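You operate a simulated robot arm through the tools that you are given. There is no shell and no other tool. Be economical: measure what you need, move in short steps, check, and stop when the job is done.

The job below is to be done with a simulated robot arm. You get a single attempt, and the scene is never put back.

## Task
Switch the scale off, wipe the flour off its plate and switch it on again.
Fine: use the small cloth and put it back.

Only the result counts: the job must be done as asked and must still hold three seconds after the hand-in. Knocking over, shifting, dropping, spilling or breaking anything else fails it. Flat cloth is picked up by pressing the open fingertips on it (5 to 10 N) and closing them slowly along it; thin cloth reads only 2 to 8 mm in the jaws.

## Robot
A 7-joint arm with a two-finger parallel gripper, fixed in place. Base frame: the origin is at the foot of the arm, x ahead of it, y to its left, z up; the work surface is at about z = 0. Readings come in m, rad, newtons and seconds.
With the tool pointing down near the work surface it reaches from about 0.22 to 0.58 m from the base axis. Its first joint turns from -1.152 to 1.152 rad. Payload 2.5 kg.
The TCP is the grasp point between the finger pads, 0.023 m short of the fingertips. In the tool frame z runs along the fingers and y along their closing line. The gripper opens to 0.094 m. The fingers are 0.038 m wide and 0.01 m thick; the gripper's body (0.054 by 0.096 m) begins 0.039 m behind the TCP.
Orientation is that of the tool frame in the base frame, as [roll, pitch, yaw] about the fixed x, y, z axes, in that order (R = Rz(yaw) Ry(pitch) Rx(roll)). With the fingers straight down and closing along the base's y, the tool's x points along the base's -x, its y along +y and its z along -z.

## Interface
- The arm moves only by the tool play_rows. Its argument "moves" is text: rows parted by semicolons, each of 6 numbers parted by spaces: the shift along the tool's x, y, z in units of 150 mm (1.0 is 150 mm), then the turn, a rotation vector about the tool's x, y, z in units of 180 degrees (1.0 is 180 degrees). In form: tx ty tz ax ay az; .... A call has 1 to 10 rows; each row is the pose to reach, as a shift and turn from the pose commanded when the call began, along the tool's axes at that moment. "gripper" is the gripper command, from -1 (shut) to 1 (fully open), values between in proportion, set as the call begins (left out, the last holds). A call with a number of a shift or a turn outside -1 to 1 is refused whole. Rows are played at 5 a second. More than 0.05 m and 0.15 rad between two rows, or a gripper value outside its range, and nothing of the call is played. Where a pose cannot be reached the arm comes as near as it can. A force on the tool above 40 N (or 10 N above the force at the start of the call, whichever is more), or a blocked arm, ends the call early, and 0.2 s more pass. Each finger travels about 0.108 m/s and halts on what it meets, pressing with about 30 N; the grip force reading is that of the motor and also rises with nothing between the fingers. The clock runs only during rows and for 0.2 s after the last one: add rows that repeat a pose to give the fingers time. The reply holds the time, the measured pose of the TCP, the force on the tool along the base axes, the opening and the grip force, in the units named above and with some noise, and new pictures: "pictures" is both (left out), scene, wrist or none.
- Cameras (640 x 400 px; columns grow to the right, rows downward): "scene" is fixed at [0.108, -0.3987, 0.5485]; the picture's right is [0.90, -0.44, 0.00], its down [-0.23, -0.48, -0.84] and it looks along [0.37, 0.76, -0.54] (base axes); focal length 317 px, centre (320, 200). "wrist" rides on the gripper at [0.086, 0.016, -0.075] in the tool frame; the picture's right is [-0.18, 0.98, 0.00], its down [-0.58, -0.11, -0.81] and it looks along [-0.79, -0.15, 0.59] (tool axes); focal length 243 px, centre (320, 200). There is no depth. A picture from a camera that has moved, and an enlarged one, comes with that camera's place and axes in the base frame and with its lens.
- enlarge(camera, box): a new picture of the part [left, top, right, bottom] of that camera's present view, enlarged. The clock stands still meanwhile.
- close_job(): hands the job in; it is judged then, once.

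Work in short steps. Places have to be worked out from the pictures, the camera data and where the tool is seen: move nearer, look again, correct. Check each grasp and each placing, and mend what went wrong. You have 120 turns and 170 pictures in all, those below and enlarged ones among them. Open the gripper and draw the arm clear of the work before you hand the job in, unless the task says otherwise; then end with one line.

The tools are called after ">>>" by a JSON object that holds its "method" and its "body". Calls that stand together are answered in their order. play_rows: Moves the arm, as the interface text tells. Its arguments: {"type":"object","properties":{"moves":{"type":"string"},"gripper":{"type":"number"},"pictures":{"type":"string","enum":["both","scene","wrist","none"]}},"required":["moves"]} The other tools are called the same way: enlarge (camera, box) takes an enlarged picture of a part of a camera's view; close_job () hands the job in.

At the start:

```text
clock: 0.0
eef_pos: [0.3296, 0.0593, 0.3469]
orientation: [-3.141, 0.001, 3.141]
ft_force: [-0.7, 0.0, 0.2]
opening: 0.0941
gripper_force: 0.1
```

scene: 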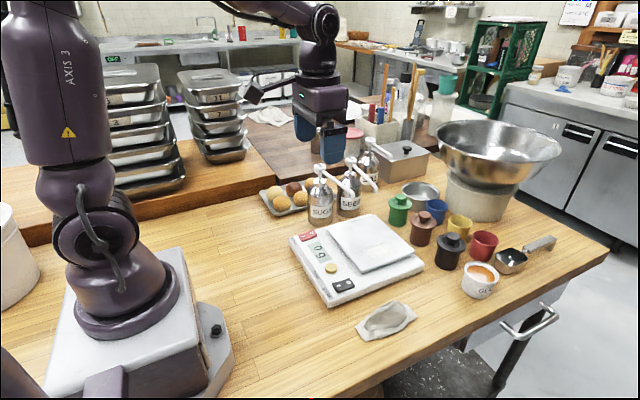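
wrist: 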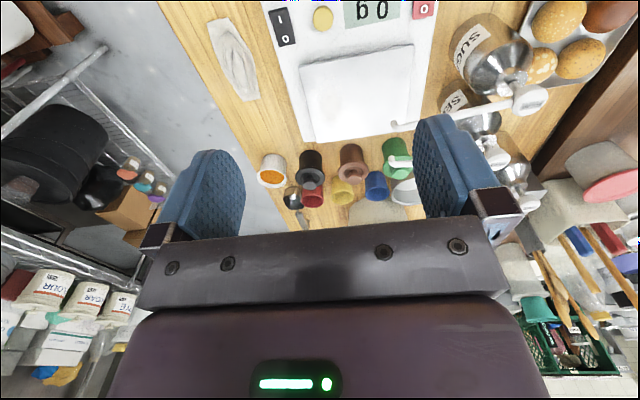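

I'll look closer at the scale and the cloth before moving.

>>> {"method": "enlarge", "body": {"camera": "scene", "box": [270, 190, 450, 350]}}

>>> {"method": "enlarge", "body": {"camera": "wrist", "box": [200, 0, 460, 160]}}

```text
2.50 times, centred on (360, 270) of scene
camera zoom: at [0.108, -0.3987, 0.5485], right [0.9, -0.44, 0.0], down [-0.23, -0.48, -0.84], along [0.37, 0.76, -0.54], focal length 792 px, centre (220, 25)
```

zoom: 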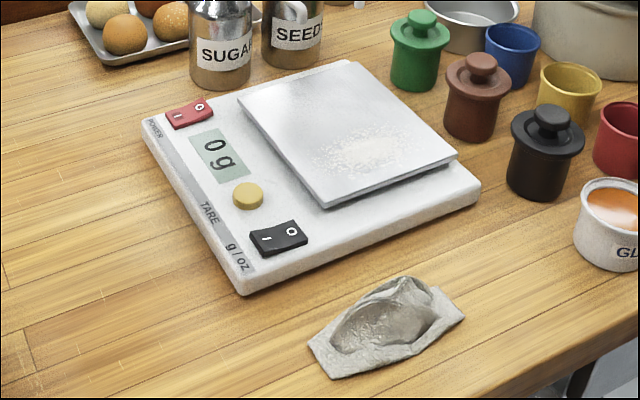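

```text
2.46 times, centred on (330, 80) of wrist
camera zoom: at [0.2429, 0.077, 0.4212], right [0.18, 0.98, 0.0], down [0.58, -0.11, 0.81], along [0.79, -0.15, -0.59], focal length 597 px, centre (295, 495)
```

zoom: 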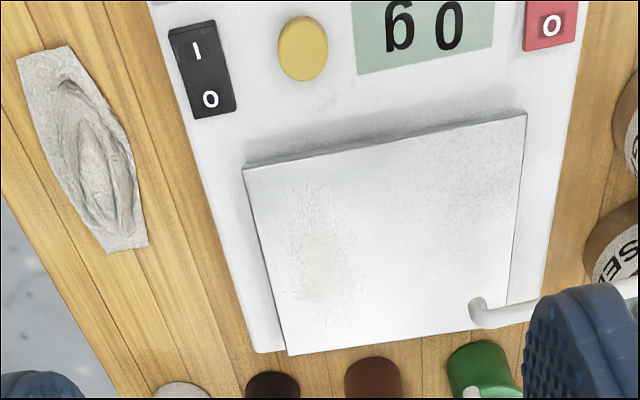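

The red rocker near (0.36, 0.19) is POWER. I'll check the pump spouts around it before I go in.

>>> {"method": "enlarge", "body": {"camera": "scene", "box": [250, 130, 410, 230]}}

>>> {"method": "enlarge", "body": {"camera": "wrist", "box": [380, 0, 580, 125]}}

```text
4.00 times, centred on (330, 180) of scene
camera zoom: at [0.108, -0.3987, 0.5485], right [0.9, -0.44, 0.0], down [-0.23, -0.48, -0.84], along [0.37, 0.76, -0.54], focal length 1268 px, centre (280, 280)
```

zoom: 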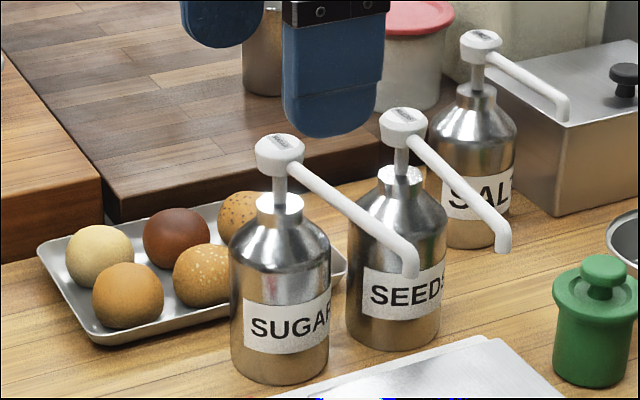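

```text
3.20 times, centred on (480, 62) of wrist
camera zoom: at [0.2429, 0.077, 0.4212], right [0.18, 0.98, 0.0], down [0.58, -0.11, 0.81], along [0.79, -0.15, -0.59], focal length 776 px, centre (-192, 640)
```

zoom: 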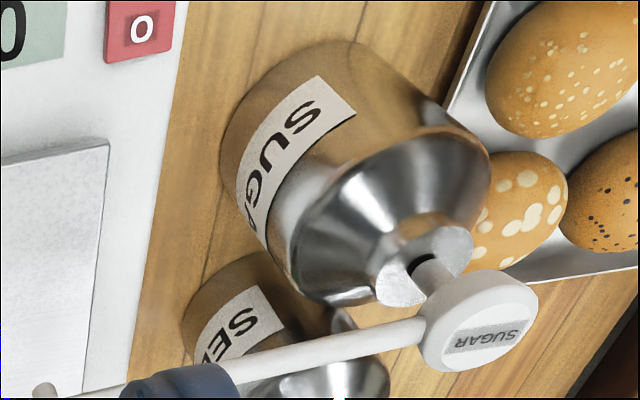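

The sugar spout hangs over the plate's far part, at about z 0.14. I'll yaw the open gripper 90° so one finger can press the O end of the POWER rocker while the body stays clear of the spouts, and start moving above it.

>>> {"method": "play_rows", "body": {"moves": "0.005 0.087 0.09 0 0 -0.047; 0.01 0.174 0.18 0 0 -0.094; 0.015 0.261 0.27 0 0 -0.141; 0.02 0.348 0.36 0 0 -0.188; 0.025 0.435 0.45 0 0 -0.235; 0.03 0.522 0.54 0 0 -0.282; 0.035 0.609 0.63 0 0 -0.329; 0.04 0.696 0.72 0 0 -0.376; 0.044 0.783 0.81 0 0 -0.423; 0.044 0.871 0.9 0 0 -0.47", "gripper": 1, "pictures": "both"}}

```text
clock: 2.2
eef_pos: [0.3225, 0.1915, 0.2122]
orientation: [-3.141, -0.001, -1.663]
ft_force: [-0.2, 0.8, 0.4]
opening: 0.0939
gripper_force: 0.1
camera wrist: at [0.2993, 0.1071, 0.2856], right [-0.96, 0.27, 0.0], down [0.16, 0.57, 0.81], along [0.22, 0.78, -0.59], focal length 243 px, centre (320, 200)
```

scene: 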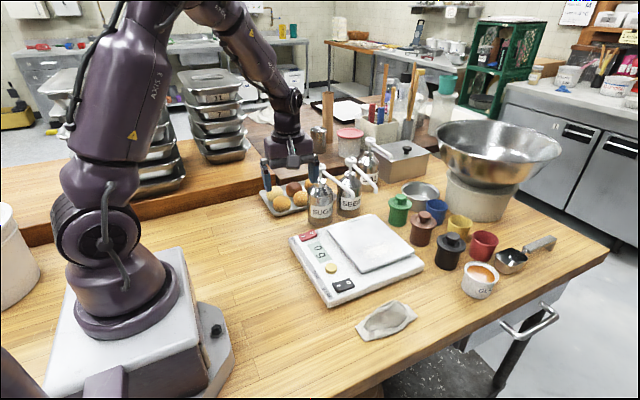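
wrist: 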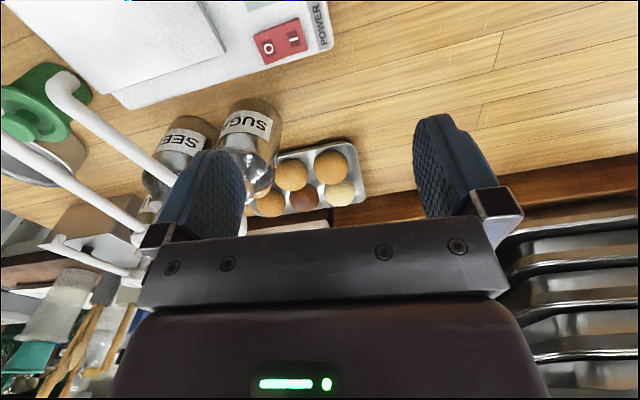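

Both views put O at (0.373, 0.190) and I at (0.347, 0.189). I'll look at how the rocker is tilted.

>>> {"method": "enlarge", "body": {"camera": "wrist", "box": [220, 0, 348, 80]}}

>>> {"method": "enlarge", "body": {"camera": "scene", "box": [285, 220, 349, 260]}}

```text
5.00 times, centred on (284, 40) of wrist
camera zoom: at [0.2993, 0.1071, 0.2856], right [-0.96, 0.27, 0.0], down [0.16, 0.57, 0.81], along [0.22, 0.78, -0.59], focal length 1213 px, centre (500, 1000)
```

zoom: 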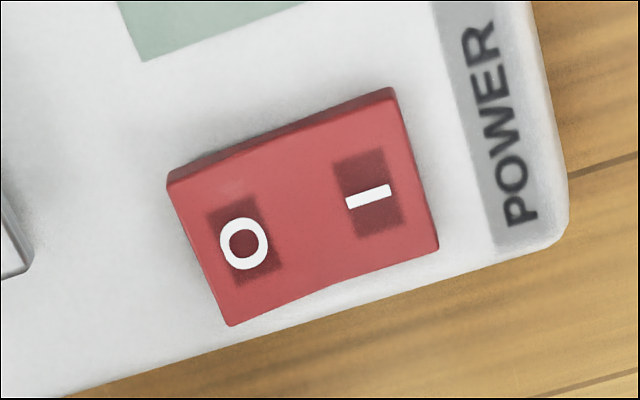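

```text
10.00 times, centred on (317, 240) of scene
camera zoom: at [0.1079, -0.3987, 0.5485], right [0.9, -0.44, 0.0], down [-0.23, -0.48, -0.84], along [0.37, 0.76, -0.54], focal length 3169 px, centre (350, -200)
```

zoom: 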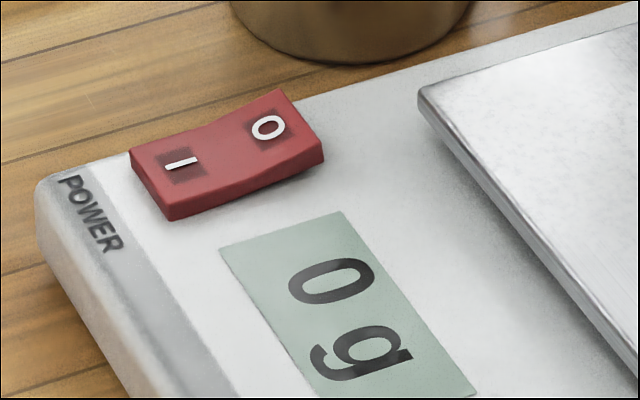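

Rocker's O side is up (scale on). Finish the yaw and descend above the O end, with fingertips at z≈0.06.

>>> {"method": "play_rows", "body": {"moves": "0.01 -0.017 0.2 0 0 -0.03; 0.01 -0.017 0.4 0 0 -0.03; 0.01 -0.017 0.6 0 0 -0.03; 0.01 -0.017 0.82 0 0 -0.03; 0.01 -0.017 0.82 0 0 -0.03"}}

```text
clock: 3.4
eef_pos: [0.3257, 0.1874, 0.089]
orientation: [3.14, 0.001, -1.57]
ft_force: [-1.1, 0.3, -0.9]
opening: 0.094
gripper_force: 0.1
camera wrist: at [0.3089, 0.1031, 0.1627], right [-0.98, 0.18, 0.0], down [0.11, 0.58, 0.81], along [0.15, 0.79, -0.59], focal length 243 px, centre (320, 200)
```

scene: 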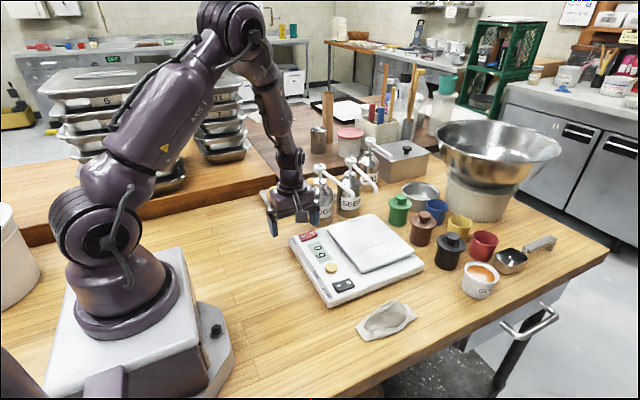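
wrist: 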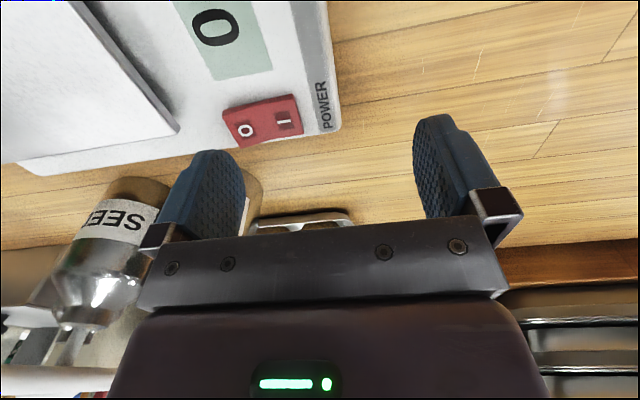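

The projection agrees with the picture. Lower slowly onto the O end.

>>> {"method": "play_rows", "body": {"moves": "-0.015 0 0.06 0 0 0; -0.015 0 0.12 0 0 0; -0.015 0 0.15 0 0 0; -0.015 0 0.17 0 0 0; -0.015 0 0.19 0 0 0; -0.015 0 0.2 0 0 0", "pictures": "none"}}

>>> {"method": "enlarge", "body": {"camera": "scene", "box": [269, 200, 365, 260]}}

```text
clock: 4.8
eef_pos: [0.3252, 0.1915, 0.0595]
orientation: [-3.14, -0.002, -1.571]
ft_force: [-2.5, -2.1, 12.3]
opening: 0.0928
gripper_force: 0.0
```

```text
6.67 times, centred on (317, 230) of scene
camera zoom: at [0.1079, -0.3987, 0.5485], right [0.9, -0.44, 0.0], down [-0.23, -0.48, -0.84], along [0.37, 0.76, -0.54], focal length 2113 px, centre (340, 0)
```

zoom: 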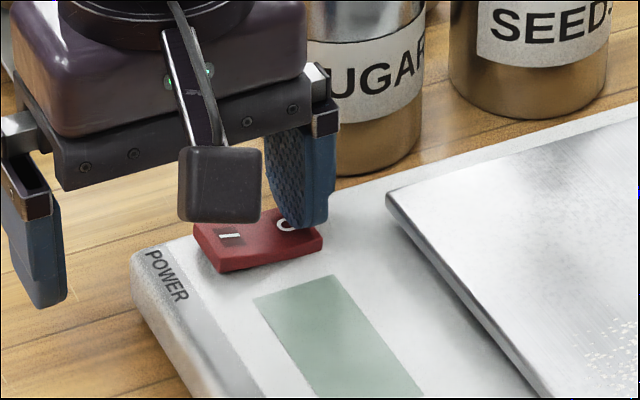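

The display is blank, so the scale is off. Lift straight up and travel back toward the cloth, turning back to the original yaw.

>>> {"method": "play_rows", "body": {"moves": "0 0 -0.1 0 0 0; 0 0 -0.4 0 0 0; 0 0 -0.7 0 0 0; 0 0 -1 0 0 0; 0.15 0 -1 0 0 0.045; 0.3 0 -1 0 0 0.09; 0.45 0 -1 0 0 0.135; 0.6 0 -1 0 0 0.18; 0.75 0 -1 0 0 0.225; 0.9 0 -1 0 0 0.27", "pictures": "none"}}

>>> {"method": "enlarge", "body": {"camera": "scene", "box": [269, 200, 365, 260]}}

```text
clock: 7.0
eef_pos: [0.3248, 0.0563, 0.2098]
orientation: [-3.142, 0.0, -2.422]
ft_force: [0.1, 0.4, 0.6]
opening: 0.094
gripper_force: 0.0
```

```text
6.67 times, centred on (317, 230) of scene
camera zoom: at [0.108, -0.3986, 0.5485], right [0.9, -0.44, 0.0], down [-0.23, -0.48, -0.84], along [0.37, 0.76, -0.54], focal length 2113 px, centre (340, 0)
```

zoom: 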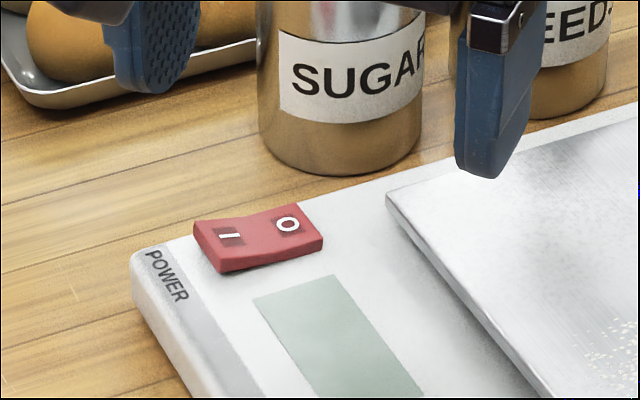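

Off is confirmed. Continue to a viewing spot behind the cloth.

>>> {"method": "play_rows", "body": {"moves": "0.12 -0.15 0 0 0 0.046; 0.246 -0.3 0 0 0 0.092; 0.37 -0.45 0 0 0 0.138; 0.493 -0.6 0 0 0 0.184; 0.616 -0.754 0 0 0 0.229; 0.616 -0.754 0 0 0 0.229", "pictures": "wrist"}}

>>> {"method": "enlarge", "body": {"camera": "wrist", "box": [240, 0, 400, 100]}}

```text
clock: 8.4
eef_pos: [0.33, -0.0889, 0.2103]
orientation: [-3.139, 0.0, -3.141]
ft_force: [1.3, 0.6, -0.8]
opening: 0.094
gripper_force: 0.0
camera wrist: at [0.2434, -0.0726, 0.2831], right [0.18, 0.98, 0.0], down [0.58, -0.11, 0.81], along [0.79, -0.15, -0.59], focal length 243 px, centre (320, 200)
```

wrist: 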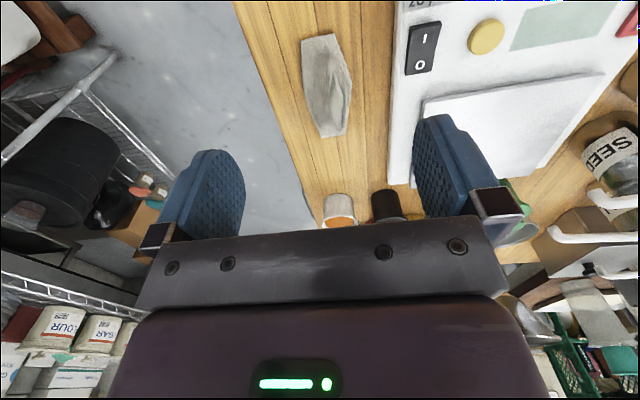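

```text
4.00 times, centred on (320, 50) of wrist
camera zoom: at [0.2434, -0.0726, 0.2831], right [0.18, 0.98, 0.0], down [0.58, -0.11, 0.81], along [0.79, -0.15, -0.59], focal length 970 px, centre (320, 800)
```

zoom: 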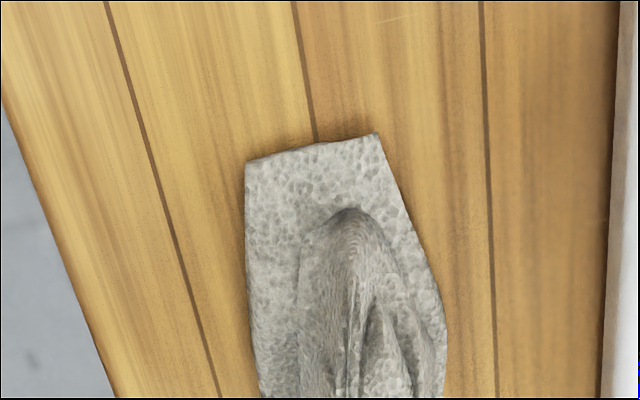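

Cloth spans x 0.342–0.465 and y −0.115 to −0.066, with its ridge along x and its centre at about (0.403, −0.091). Narrow the fingers to about 28 mm and descend above it.

>>> {"method": "play_rows", "body": {"moves": "-0.12 0 0.2 0 0 0; -0.24 -0.01 0.4 0 0 0; -0.36 -0.01 0.6 0 0 0; -0.487 -0.013 0.8 0 0 0; -0.487 -0.013 0.95 0 0 0; -0.487 -0.013 0.95 0 0 0", "gripper": -0.4, "pictures": "both"}}

>>> {"method": "enlarge", "body": {"camera": "scene", "box": [330, 260, 450, 350]}}

```text
clock: 9.8
eef_pos: [0.4037, -0.0911, 0.066]
orientation: [3.141, 0.003, -3.139]
ft_force: [0.1, -1.2, 0.5]
opening: 0.0288
gripper_force: 0.9
camera wrist: at [0.317, -0.0747, 0.1401], right [0.18, 0.98, 0.0], down [0.58, -0.11, 0.81], along [0.79, -0.15, -0.59], focal length 243 px, centre (320, 200)
```

scene: 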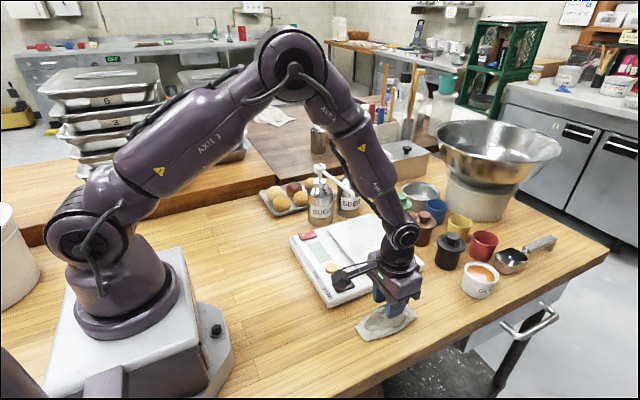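
wrist: 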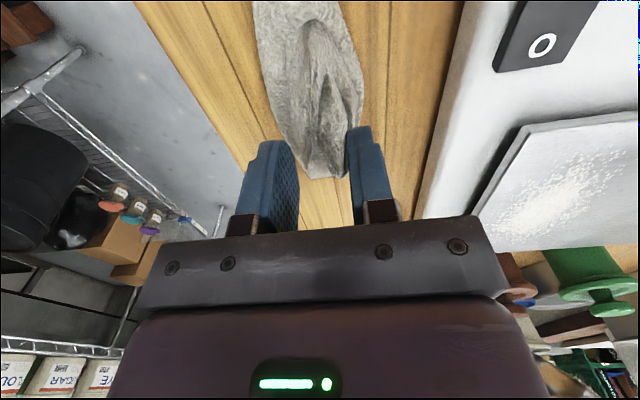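

```text
4.44 times, centred on (390, 305) of scene
camera zoom: at [0.108, -0.3987, 0.5485], right [0.9, -0.44, 0.0], down [-0.23, -0.48, -0.84], along [0.37, 0.76, -0.54], focal length 1408 px, centre (9, -267)
```

zoom: 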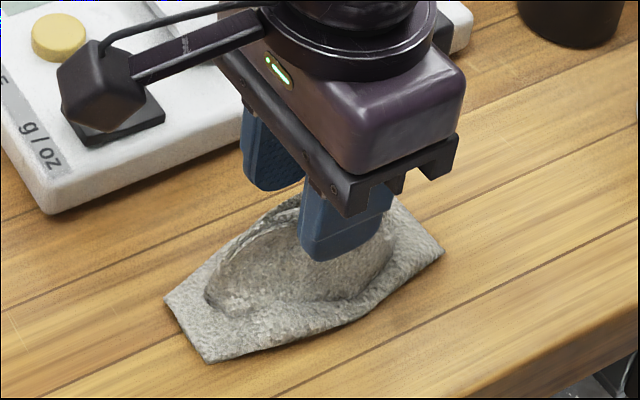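

Fingers straddle the ridge. Descend slowly to contact.

>>> {"method": "play_rows", "body": {"moves": "0 0 0.08 0 0 0; 0 0 0.15 0 0 0; 0 0 0.19 0 0 0; 0 0 0.22 0 0 0; 0 0 0.24 0 0 0; 0 0 0.255 0 0 0", "pictures": "none"}}

```text
clock: 10.3
eef_pos: [0.4057, -0.0922, 0.0536]
orientation: [-3.139, 0.013, -3.14]
ft_force: [0.2, 0.5, 1.4]
opening: 0.035
gripper_force: 7.8
stopped in row 2: the force on the tool passed its limit (the readings are from after the stop); the commanded pose is now the measured one
```

Contact came early, and the opening grew to 35 mm. Look.

>>> {"method": "enlarge", "body": {"camera": "scene", "box": [330, 260, 450, 350]}}

>>> {"method": "enlarge", "body": {"camera": "wrist", "box": [200, 0, 440, 240]}}

```text
4.44 times, centred on (390, 305) of scene
camera zoom: at [0.108, -0.3987, 0.5485], right [0.9, -0.44, 0.0], down [-0.23, -0.48, -0.84], along [0.37, 0.76, -0.54], focal length 1408 px, centre (9, -267)
```

zoom: 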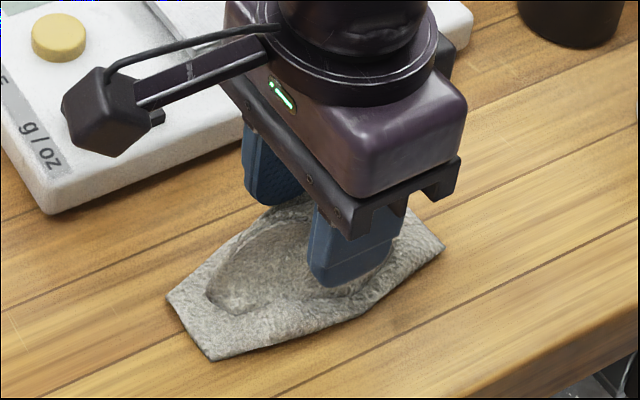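

```text
1.67 times, centred on (320, 120) of wrist
camera zoom: at [0.3196, -0.0759, 0.1261], right [0.18, 0.98, 0.0], down [0.57, -0.11, 0.81], along [0.8, -0.15, -0.58], focal length 404 px, centre (320, 333)
```

zoom: 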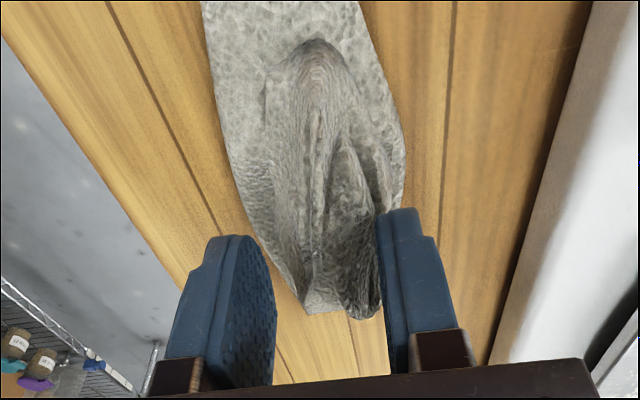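

The crumple is a stiff mound, so I'll raise a little, open to about 52 mm and straddle it.

>>> {"method": "play_rows", "body": {"moves": "0 0 -0.1 0 0 0; 0 0 -0.1 0 0 0; 0.01 0.01 -0.1 0 0 0; 0.01 0.01 -0.1 0 0 0", "gripper": 0.12, "pictures": "none"}}

>>> {"method": "play_rows", "body": {"moves": "0.0 0 0.07 0 0 0; 0 0 0.14 0 0 0; 0 0 0.2 0 0 0; 0 0 0.24 0 0 0; 0 0 0.26 0 0 0; 0 0 0.275 0 0 0", "pictures": "wrist"}}

>>> {"method": "enlarge", "body": {"camera": "scene", "box": [330, 260, 450, 350]}}

```text
clock: 11.3
eef_pos: [0.4042, -0.0916, 0.0677]
orientation: [-3.138, 0.012, -3.14]
ft_force: [-0.2, -0.7, -0.4]
opening: 0.0524
gripper_force: 0.0
```

```text
clock: 12.8
eef_pos: [0.4073, -0.0924, 0.0257]
orientation: [-3.139, 0.011, -3.139]
ft_force: [0.9, 2.2, 8.9]
opening: 0.0552
gripper_force: 12.8
camera wrist: at [0.3184, -0.0742, 0.0994], right [0.18, 0.98, 0.0], down [0.57, -0.11, 0.81], along [0.8, -0.15, -0.58], focal length 243 px, centre (320, 200)
```

wrist: 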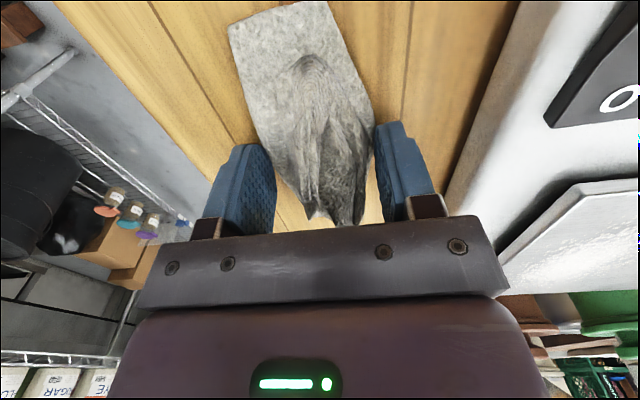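

```text
4.44 times, centred on (390, 305) of scene
camera zoom: at [0.1079, -0.3987, 0.5485], right [0.9, -0.44, 0.0], down [-0.23, -0.48, -0.84], along [0.37, 0.76, -0.54], focal length 1408 px, centre (9, -267)
```

zoom: 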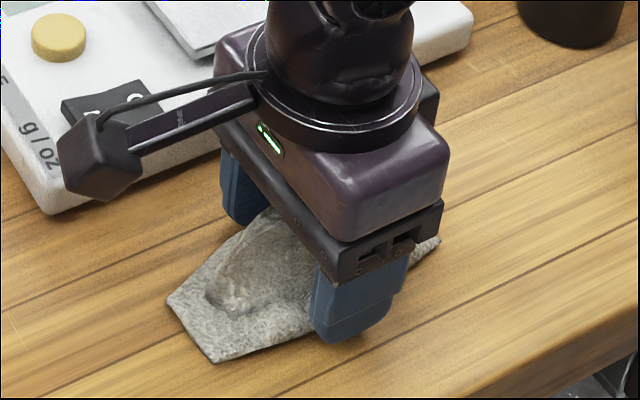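

Straddled with 9 N contact. Close in steps.

>>> {"method": "play_rows", "body": {"moves": "0 0 0 0 0 0; 0 0 0 0 0 0", "gripper": -0.15, "pictures": "none"}}

>>> {"method": "play_rows", "body": {"moves": "0 0 0 0 0 0; 0 0 0 0 0 0", "gripper": -0.4, "pictures": "none"}}

>>> {"method": "play_rows", "body": {"moves": "0 0 0 0 0 0; 0 0 0 0 0 0", "gripper": -0.65, "pictures": "none"}}

>>> {"method": "play_rows", "body": {"moves": "0 0 0 0 0 0; 0 0 0 0 0 0; 0 0 0 0 0 0", "gripper": -1, "pictures": "wrist"}}

>>> {"method": "enlarge", "body": {"camera": "scene", "box": [330, 260, 450, 350]}}

```text
clock: 13.3
eef_pos: [0.4041, -0.0925, 0.0267]
orientation: [-3.137, 0.009, -3.138]
ft_force: [1.2, -0.3, 0.8]
opening: 0.0543
gripper_force: 29.8
```

```text
clock: 13.9
eef_pos: [0.4051, -0.0926, 0.0271]
orientation: [-3.138, 0.009, -3.137]
ft_force: [0.7, -0.9, 0.2]
opening: 0.054
gripper_force: 30.0
```

```text
clock: 14.6
eef_pos: [0.4047, -0.0927, 0.0274]
orientation: [-3.138, 0.01, -3.14]
ft_force: [-0.6, 0.0, -0.3]
opening: 0.0535
gripper_force: 30.4
```

```text
clock: 15.3
eef_pos: [0.4046, -0.0918, 0.0277]
orientation: [-3.138, 0.011, -3.14]
ft_force: [-0.7, 0.7, -0.4]
opening: 0.0535
gripper_force: 29.7
camera wrist: at [0.3179, -0.0746, 0.1], right [0.18, 0.98, 0.0], down [0.57, -0.11, 0.81], along [0.8, -0.15, -0.58], focal length 243 px, centre (320, 200)
```

wrist: 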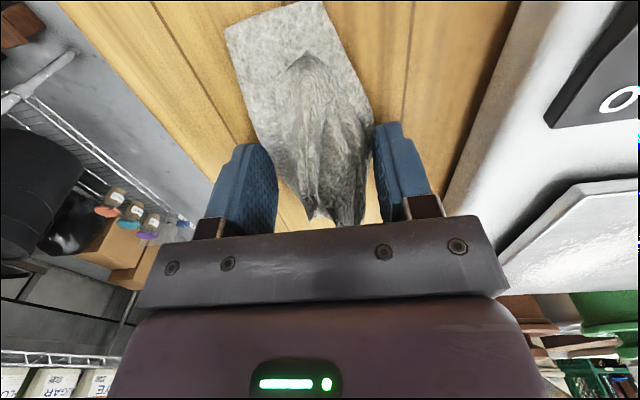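

```text
4.44 times, centred on (390, 305) of scene
camera zoom: at [0.108, -0.3987, 0.5485], right [0.9, -0.44, 0.0], down [-0.23, -0.48, -0.84], along [0.37, 0.76, -0.54], focal length 1408 px, centre (9, -267)
```

zoom: 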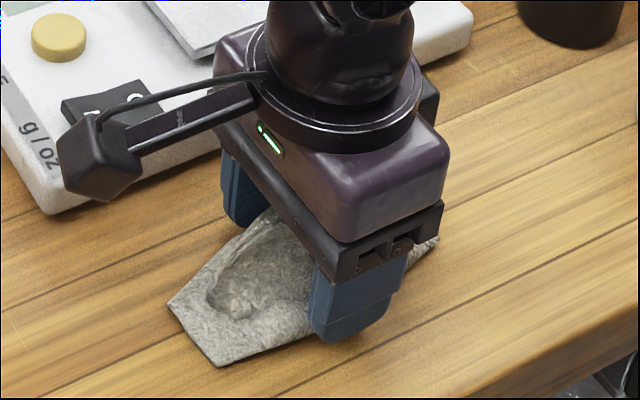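

It holds at 53 mm with 30 N, so the cloth is stiff and bunched across its width. Test lift of 4 cm.

>>> {"method": "play_rows", "body": {"moves": "0 0 -0.07 0 0 0; 0 0 -0.14 0 0 0; 0 0 -0.2 0 0 0; 0 0 -0.27 0 0 0; 0 0 -0.27 0 0 0", "pictures": "wrist"}}

>>> {"method": "enlarge", "body": {"camera": "scene", "box": [320, 240, 464, 350]}}

```text
clock: 16.6
eef_pos: [0.4051, -0.0919, 0.0674]
orientation: [-3.138, 0.013, -3.141]
ft_force: [-0.2, 0.3, -1.0]
opening: 0.0337
gripper_force: 30.5
camera wrist: at [0.3173, -0.0743, 0.1405], right [0.18, 0.98, 0.0], down [0.57, -0.11, 0.81], along [0.8, -0.15, -0.58], focal length 243 px, centre (320, 200)
```

wrist: 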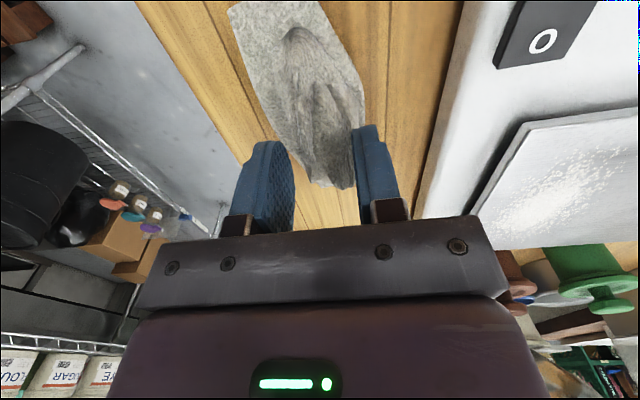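

```text
3.64 times, centred on (392, 295) of scene
camera zoom: at [0.108, -0.3987, 0.5485], right [0.9, -0.44, 0.0], down [-0.23, -0.48, -0.84], along [0.37, 0.76, -0.54], focal length 1152 px, centre (58, -146)
```

zoom: 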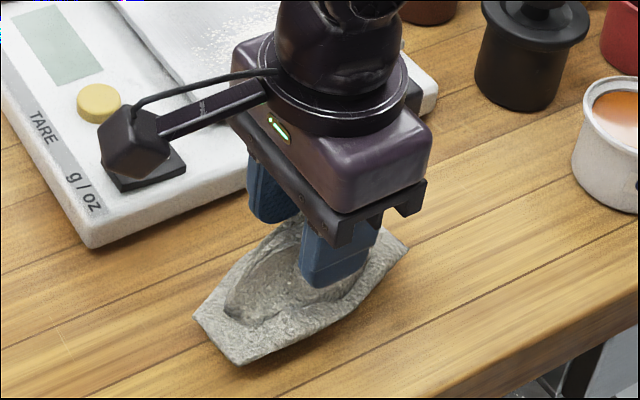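

Opening slid to 34 mm but still grips at 30 N, perhaps on the mound's upper part. Raise a little more to see whether the cloth comes along.

>>> {"method": "play_rows", "body": {"moves": "0 0 -0.1 0 0 0; 0 0 -0.2 0 0 0; 0 0 -0.2 0 0 0", "pictures": "wrist"}}

>>> {"method": "enlarge", "body": {"camera": "scene", "box": [320, 240, 464, 350]}}

```text
clock: 17.4
eef_pos: [0.4042, -0.0913, 0.097]
orientation: [-3.137, 0.01, -3.139]
ft_force: [-0.5, -0.2, -0.7]
opening: 0.0338
gripper_force: 29.9
camera wrist: at [0.3174, -0.0741, 0.1705], right [0.18, 0.98, 0.0], down [0.57, -0.11, 0.81], along [0.8, -0.15, -0.58], focal length 243 px, centre (320, 200)
```

wrist: 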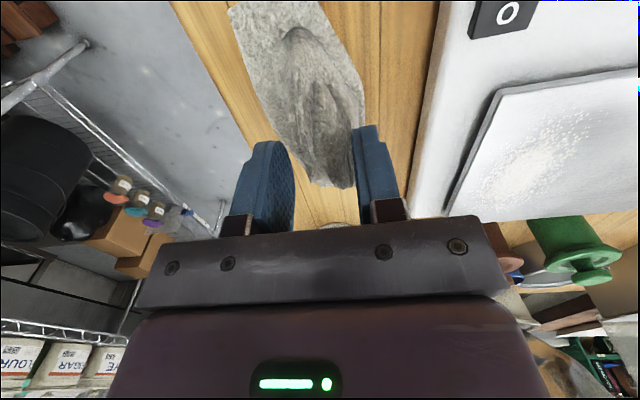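

```text
3.64 times, centred on (392, 295) of scene
camera zoom: at [0.108, -0.3987, 0.5485], right [0.9, -0.44, 0.0], down [-0.23, -0.48, -0.84], along [0.37, 0.76, -0.54], focal length 1152 px, centre (58, -146)
```

zoom: 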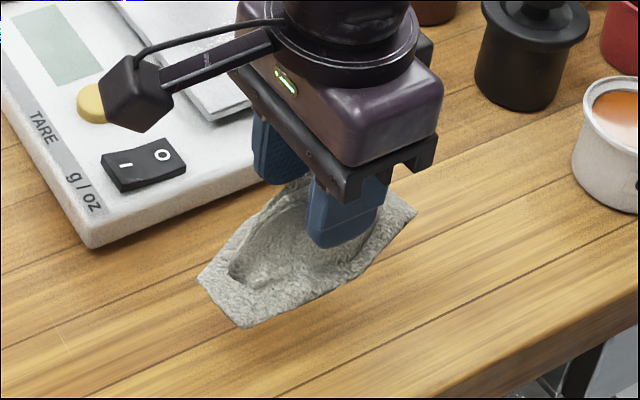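

The cloth is held and follows. Check the flour's extent on the plate from this view.

>>> {"method": "enlarge", "body": {"camera": "wrist", "box": [432, 60, 640, 220]}}

>>> {"method": "enlarge", "body": {"camera": "scene", "box": [320, 200, 432, 280]}}

```text
2.50 times, centred on (536, 140) of wrist
camera zoom: at [0.3174, -0.0741, 0.1705], right [0.18, 0.98, 0.0], down [0.57, -0.11, 0.81], along [0.8, -0.15, -0.58], focal length 606 px, centre (-220, 350)
```

zoom: 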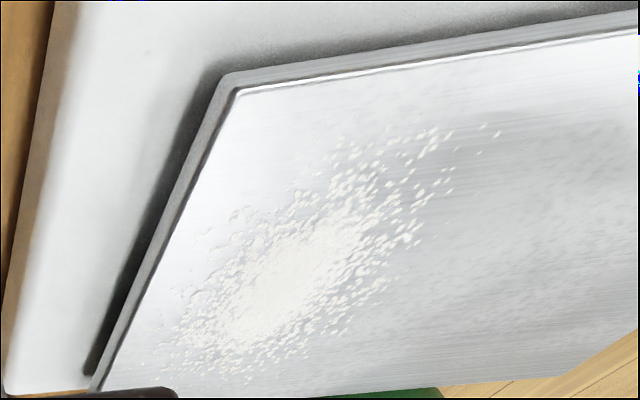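

```text
5.00 times, centred on (376, 240) of scene
camera zoom: at [0.108, -0.3987, 0.5485], right [0.9, -0.44, 0.0], down [-0.23, -0.48, -0.84], along [0.37, 0.76, -0.54], focal length 1584 px, centre (40, 0)
```

zoom: 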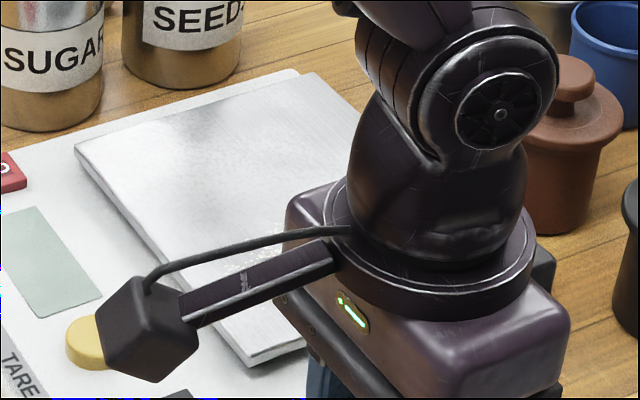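

Flour spans x 0.43–0.52 and y 0.02–0.085; plate top is about z 0.047. Raise, then move the cloth over the flour, keeping clear of the spout tips at y≥0.14.

>>> {"method": "play_rows", "body": {"moves": "0 0 -0.15 0 0 0; 0 0 -0.3 0 0 0; 0 0 -0.42 0 0 0; -0.07 0.18 -0.42 0 0 0; -0.15 0.36 -0.42 0 0 0; -0.23 0.55 -0.42 0 0 0; -0.3 0.75 -0.42 0 0 0; -0.373 0.94 -0.42 0 0 0; -0.373 0.94 -0.42 0 0 0", "pictures": "both"}}

>>> {"method": "enlarge", "body": {"camera": "scene", "box": [290, 140, 450, 260]}}

```text
clock: 19.4
eef_pos: [0.4612, 0.0506, 0.1594]
orientation: [-3.138, 0.01, -3.14]
ft_force: [-0.1, -0.3, -0.2]
opening: 0.0332
gripper_force: 30.0
camera wrist: at [0.3728, 0.0676, 0.2332], right [0.18, 0.98, 0.0], down [0.57, -0.11, 0.81], along [0.8, -0.15, -0.58], focal length 243 px, centre (320, 200)
```

scene: 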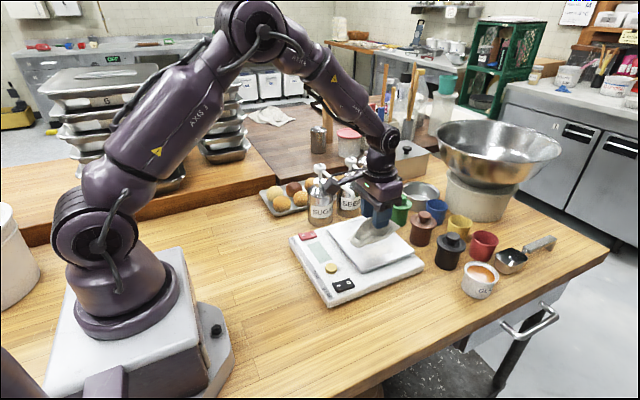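
wrist: 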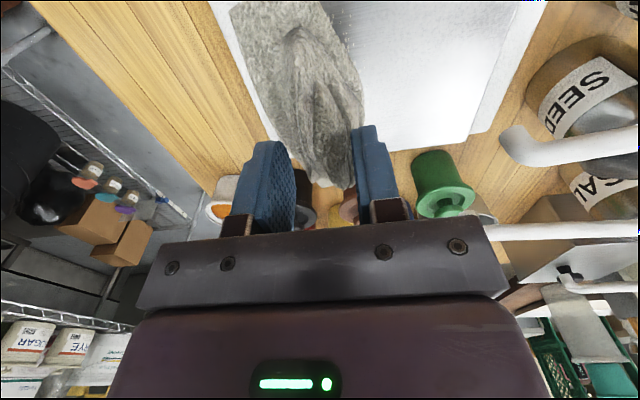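

```text
3.33 times, centred on (370, 200) of scene
camera zoom: at [0.108, -0.3986, 0.5485], right [0.9, -0.44, 0.0], down [-0.23, -0.48, -0.84], along [0.37, 0.76, -0.54], focal length 1056 px, centre (153, 200)
```

zoom: 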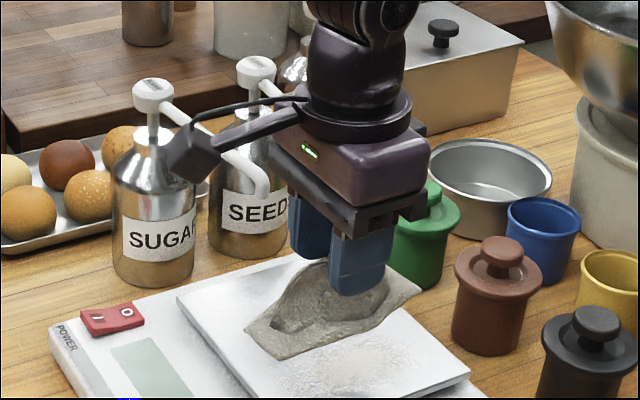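

Cloth is over the flour. Descend in stages while watching the force.

>>> {"method": "play_rows", "body": {"moves": "0 0 0.1 0 0 0; 0 0 0.2 0 0 0; 0 0 0.26 0 0 0; 0 0 0.3 0 0 0; 0 0 0.3 0 0 0", "pictures": "none"}}

>>> {"method": "enlarge", "body": {"camera": "scene", "box": [290, 160, 450, 280]}}

```text
clock: 20.6
eef_pos: [0.4603, 0.05, 0.115]
orientation: [-3.138, 0.01, -3.139]
ft_force: [-1.0, -0.5, -0.2]
opening: 0.0329
gripper_force: 30.0
```

```text
3.33 times, centred on (370, 220) of scene
camera zoom: at [0.108, -0.3987, 0.5485], right [0.9, -0.44, 0.0], down [-0.23, -0.48, -0.84], along [0.37, 0.76, -0.54], focal length 1056 px, centre (153, 133)
```

zoom: 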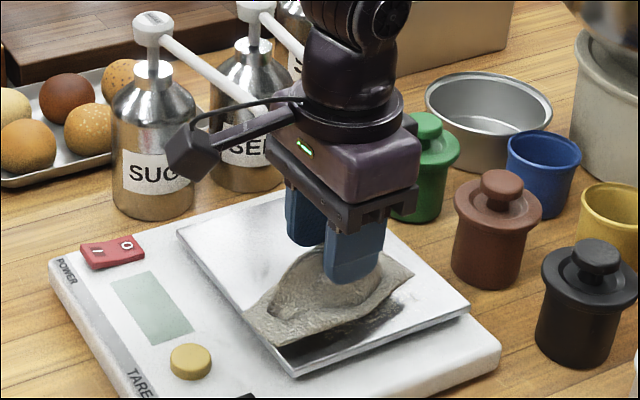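

Still no contact. Continue down about 1 cm, then in finer steps.

>>> {"method": "play_rows", "body": {"moves": "0 0 0.03 0 0 0; 0 0 0.06 0 0 0", "pictures": "none"}}

>>> {"method": "play_rows", "body": {"moves": "0 0 0.015 0 0 0; 0 0 0.03 0 0 0", "pictures": "none"}}

>>> {"method": "play_rows", "body": {"moves": "0 0 0.01 0 0 0; 0 0 0.02 0 0 0", "pictures": "none"}}

>>> {"method": "enlarge", "body": {"camera": "scene", "box": [290, 160, 450, 280]}}

```text
clock: 21.1
eef_pos: [0.4609, 0.0504, 0.106]
orientation: [-3.138, 0.011, -3.141]
ft_force: [0.1, -0.8, 0.0]
opening: 0.0327
gripper_force: 30.1
```

```text
clock: 21.8
eef_pos: [0.4607, 0.0505, 0.1019]
orientation: [-3.139, 0.009, -3.139]
ft_force: [-1.4, 0.3, 2.8]
opening: 0.0325
gripper_force: 30.4
```

```text
clock: 22.5
eef_pos: [0.4617, 0.049, 0.102]
orientation: [-3.139, 0.011, -3.139]
ft_force: [-3.6, -0.4, 7.1]
opening: 0.0323
gripper_force: 29.7
stopped in row 2: the force on the tool passed its limit (the readings are from after the stop); the commanded pose is now the measured one
```

```text
3.33 times, centred on (370, 220) of scene
camera zoom: at [0.1079, -0.3987, 0.5485], right [0.9, -0.44, 0.0], down [-0.23, -0.48, -0.84], along [0.37, 0.76, -0.54], focal length 1056 px, centre (153, 133)
```

zoom: 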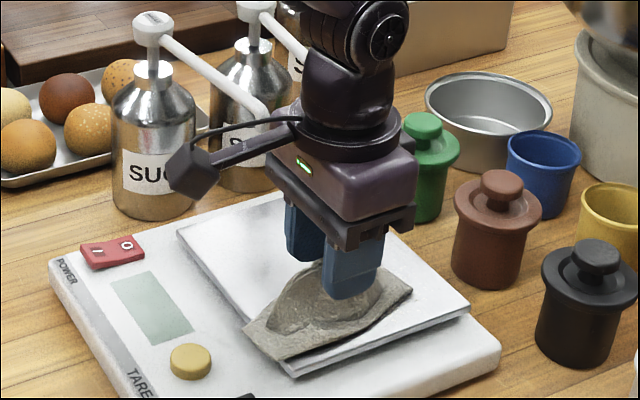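

Contact on the plate at TCP z≈0.102 with about 7 N. Sweep gently in +y first and check that nothing shifts.

>>> {"method": "play_rows", "body": {"moves": "0 0.03 -0.002 0 0 0; 0 0.06 -0.002 0 0 0; 0 0.09 -0.002 0 0 0; 0 0.12 -0.002 0 0 0; 0 0.15 -0.002 0 0 0", "pictures": "none"}}

>>> {"method": "enlarge", "body": {"camera": "scene", "box": [290, 160, 450, 280]}}

```text
clock: 23.7
eef_pos: [0.4609, 0.0722, 0.1022]
orientation: [-3.138, 0.011, -3.139]
ft_force: [0.1, -3.0, 3.9]
opening: 0.0324
gripper_force: 29.2
```

```text
3.33 times, centred on (370, 220) of scene
camera zoom: at [0.1079, -0.3987, 0.5485], right [0.9, -0.44, 0.0], down [-0.23, -0.48, -0.84], along [0.37, 0.76, -0.54], focal length 1056 px, centre (153, 133)
```

zoom: 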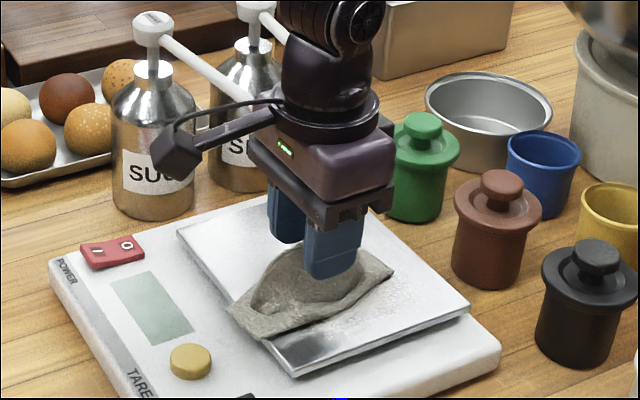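

The scale hasn't moved (3.9 N normal force). Sweep back across to −y.

>>> {"method": "play_rows", "body": {"moves": "0 -0.05 0 0 0 0; 0 -0.1 0 0 0 0; 0 -0.15 0 0 0 0; 0 -0.2 0 0 0 0; 0 -0.25 0 0 0 0; 0 -0.3 0 0 0 0; 0 -0.35 0 0 0 0; 0 -0.4 0 0 0 0", "pictures": "none"}}

>>> {"method": "enlarge", "body": {"camera": "scene", "box": [290, 160, 450, 280]}}

>>> {"method": "enlarge", "body": {"camera": "wrist", "box": [160, 0, 480, 200]}}

```text
clock: 25.5
eef_pos: [0.4596, 0.0122, 0.1023]
orientation: [-3.137, 0.011, -3.14]
ft_force: [1.0, 3.7, 8.0]
opening: 0.0321
gripper_force: 29.8
```

```text
3.33 times, centred on (370, 220) of scene
camera zoom: at [0.1079, -0.3987, 0.5485], right [0.9, -0.44, 0.0], down [-0.23, -0.48, -0.84], along [0.37, 0.76, -0.54], focal length 1056 px, centre (153, 133)
```

zoom: 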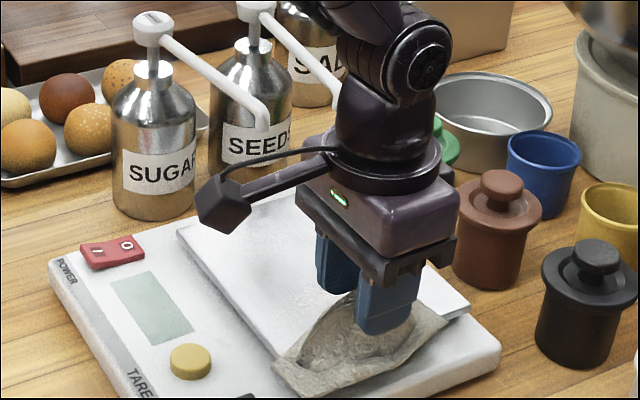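

```text
2.00 times, centred on (320, 100) of wrist
camera zoom: at [0.3739, 0.0294, 0.1747], right [0.18, 0.98, 0.0], down [0.57, -0.11, 0.81], along [0.8, -0.15, -0.58], focal length 485 px, centre (320, 400)
```

zoom: 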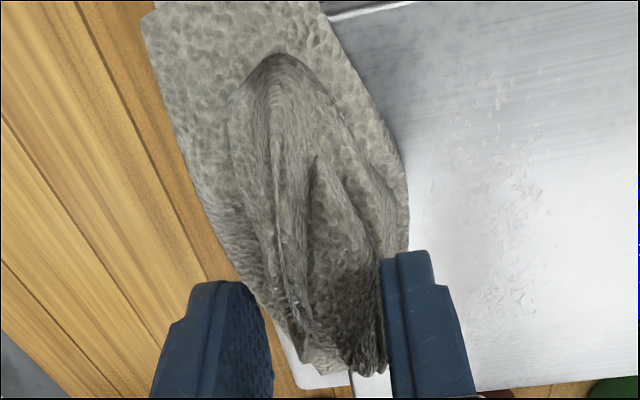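

Most of the flour is gone; a residue remains around x 0.43–0.51, y 0.06–0.08. More strokes over it, keeping TCP y≤0.08.

>>> {"method": "play_rows", "body": {"moves": "0 0.08 -0.002 0 0 0; 0 0.16 -0.002 0 0 0; 0 0.24 -0.002 0 0 0; 0 0.32 -0.002 0 0 0; 0 0.39 -0.002 0 0 0; 0 0.45 -0.002 0 0 0; -0.05 0.45 -0.002 0 0 0; -0.05 0.37 -0.002 0 0 0; -0.05 0.29 -0.002 0 0 0; -0.05 0.21 -0.002 0 0 0", "pictures": "none"}}

>>> {"method": "play_rows", "body": {"moves": "0.04 0.08 0 0 0 0; 0.07 0.16 0 0 0 0; 0.1 0.24 0 0 0 0; 0.1 0.16 0 0 0 0; 0.1 0.08 0 0 0 0; 0.07 0 0 0 0 0; 0.07 -0.08 0 0 0 0; 0.07 -0.16 0 0 0 0; 0.07 -0.22 0 0 0 0", "pictures": "none"}}

>>> {"method": "enlarge", "body": {"camera": "scene", "box": [290, 160, 450, 280]}}

>>> {"method": "enlarge", "body": {"camera": "wrist", "box": [160, 0, 480, 200]}}

```text
clock: 27.7
eef_pos: [0.469, 0.0442, 0.1019]
orientation: [-3.14, 0.01, -3.14]
ft_force: [0.5, 5.1, 7.8]
opening: 0.032
gripper_force: 29.9
```

```text
clock: 29.7
eef_pos: [0.4585, 0.0119, 0.103]
orientation: [-3.14, 0.015, -3.139]
ft_force: [0.8, 7.1, 16.1]
opening: 0.0317
gripper_force: 30.1
```

```text
3.33 times, centred on (370, 220) of scene
camera zoom: at [0.1079, -0.3987, 0.5485], right [0.9, -0.44, 0.0], down [-0.23, -0.48, -0.84], along [0.37, 0.76, -0.54], focal length 1056 px, centre (153, 133)
```

zoom: 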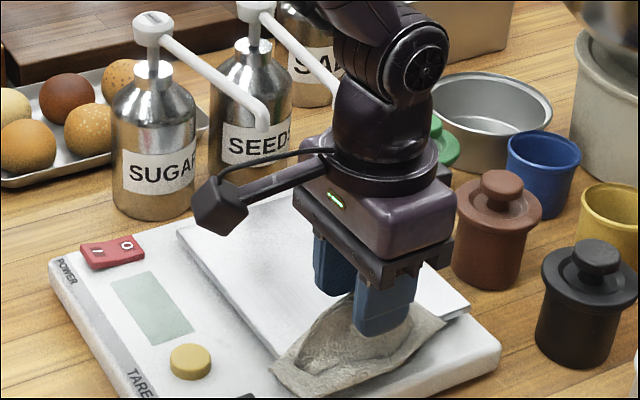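

```text
2.00 times, centred on (320, 100) of wrist
camera zoom: at [0.3711, 0.0283, 0.1749], right [0.18, 0.98, 0.0], down [0.57, -0.11, 0.81], along [0.8, -0.15, -0.58], focal length 485 px, centre (320, 400)
```

zoom: 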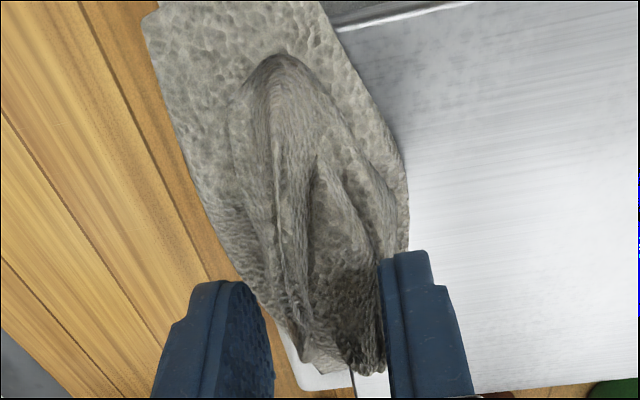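

The exposed plate looks clean. Lift off and inspect the whole plate.

>>> {"method": "play_rows", "body": {"moves": "0 0 -0.1 0 0 0; 0 0 -0.25 0 0 0; 0 0 -0.4 0 0 0; 0 -0.25 -0.4 0 0 0; 0 -0.5 -0.4 0 0 0; 0 -0.68 -0.4 0 0 0; 0 -0.68 -0.4 0 0 0", "pictures": "wrist"}}

>>> {"method": "enlarge", "body": {"camera": "scene", "box": [290, 180, 450, 310]}}

>>> {"method": "enlarge", "body": {"camera": "wrist", "box": [400, 40, 640, 240]}}

```text
clock: 31.3
eef_pos: [0.4579, -0.0925, 0.1631]
orientation: [-3.139, 0.013, -3.138]
ft_force: [0.6, -0.6, -0.9]
opening: 0.0314
gripper_force: 29.8
camera wrist: at [0.3702, -0.0748, 0.2348], right [0.18, 0.98, 0.0], down [0.57, -0.11, 0.81], along [0.8, -0.15, -0.58], focal length 243 px, centre (320, 200)
```

wrist: 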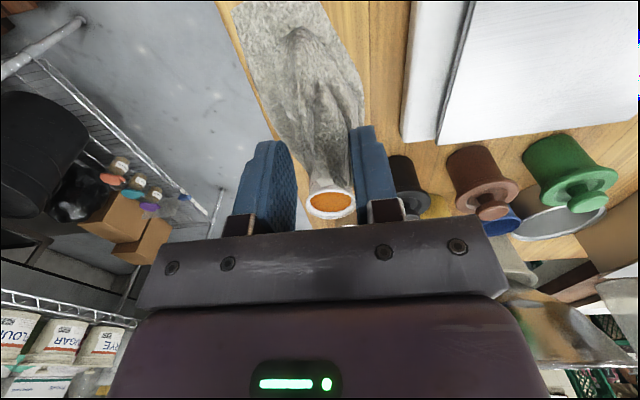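

```text
3.08 times, centred on (370, 245) of scene
camera zoom: at [0.1079, -0.3987, 0.5485], right [0.9, -0.44, 0.0], down [-0.23, -0.48, -0.84], along [0.37, 0.76, -0.54], focal length 975 px, centre (166, 62)
```

zoom: 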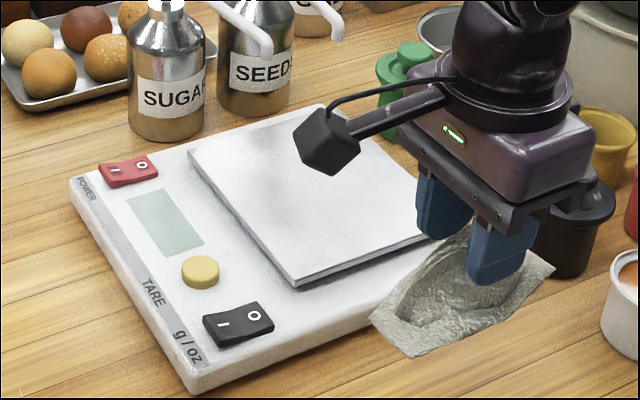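

```text
2.00 times, centred on (520, 140) of wrist
camera zoom: at [0.3702, -0.0748, 0.2348], right [0.18, 0.98, 0.0], down [0.57, -0.11, 0.81], along [0.8, -0.15, -0.58], focal length 485 px, centre (-80, 320)
```

zoom: 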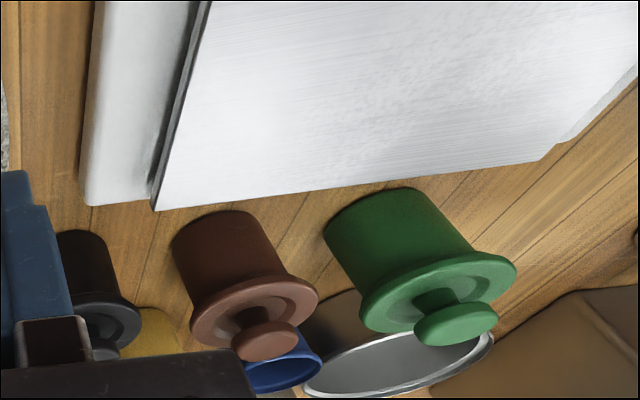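

The plate is clean and the scale is in place. Take the cloth back above its original spot, lowering to measure its pose.

>>> {"method": "play_rows", "body": {"moves": "0.15 0.03 0 0 0 0; 0.3 0.06 0.1 0 0 0; 0.46 0.083 0.25 0 0 0; 0.46 0.083 0.4 0 0 0; 0.46 0.083 0.5 0 0 0; 0.46 0.083 0.5 0 0 0", "pictures": "wrist"}}

>>> {"method": "enlarge", "body": {"camera": "scene", "box": [320, 240, 464, 350]}}

```text
clock: 32.7
eef_pos: [0.3889, -0.08, 0.0855]
orientation: [-3.139, 0.014, -3.14]
ft_force: [0.6, 0.1, -1.3]
opening: 0.0311
gripper_force: 30.1
camera wrist: at [0.302, -0.0618, 0.1588], right [0.18, 0.98, 0.0], down [0.57, -0.11, 0.81], along [0.8, -0.15, -0.58], focal length 243 px, centre (320, 200)
```

wrist: 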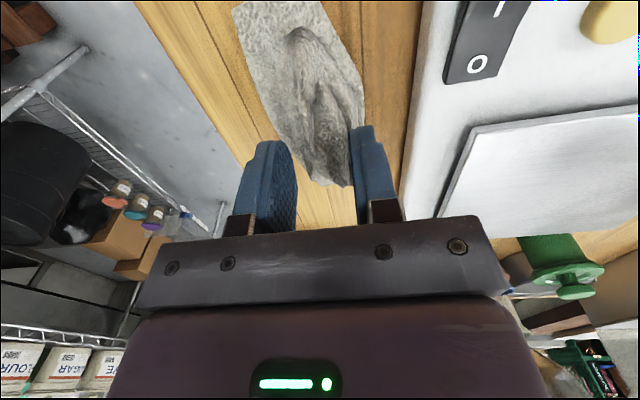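

```text
3.64 times, centred on (392, 295) of scene
camera zoom: at [0.108, -0.3987, 0.5485], right [0.9, -0.44, 0.0], down [-0.23, -0.48, -0.84], along [0.37, 0.76, -0.54], focal length 1152 px, centre (58, -146)
```

zoom: 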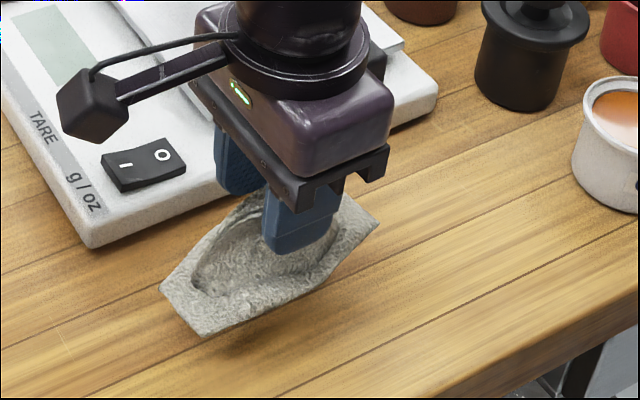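

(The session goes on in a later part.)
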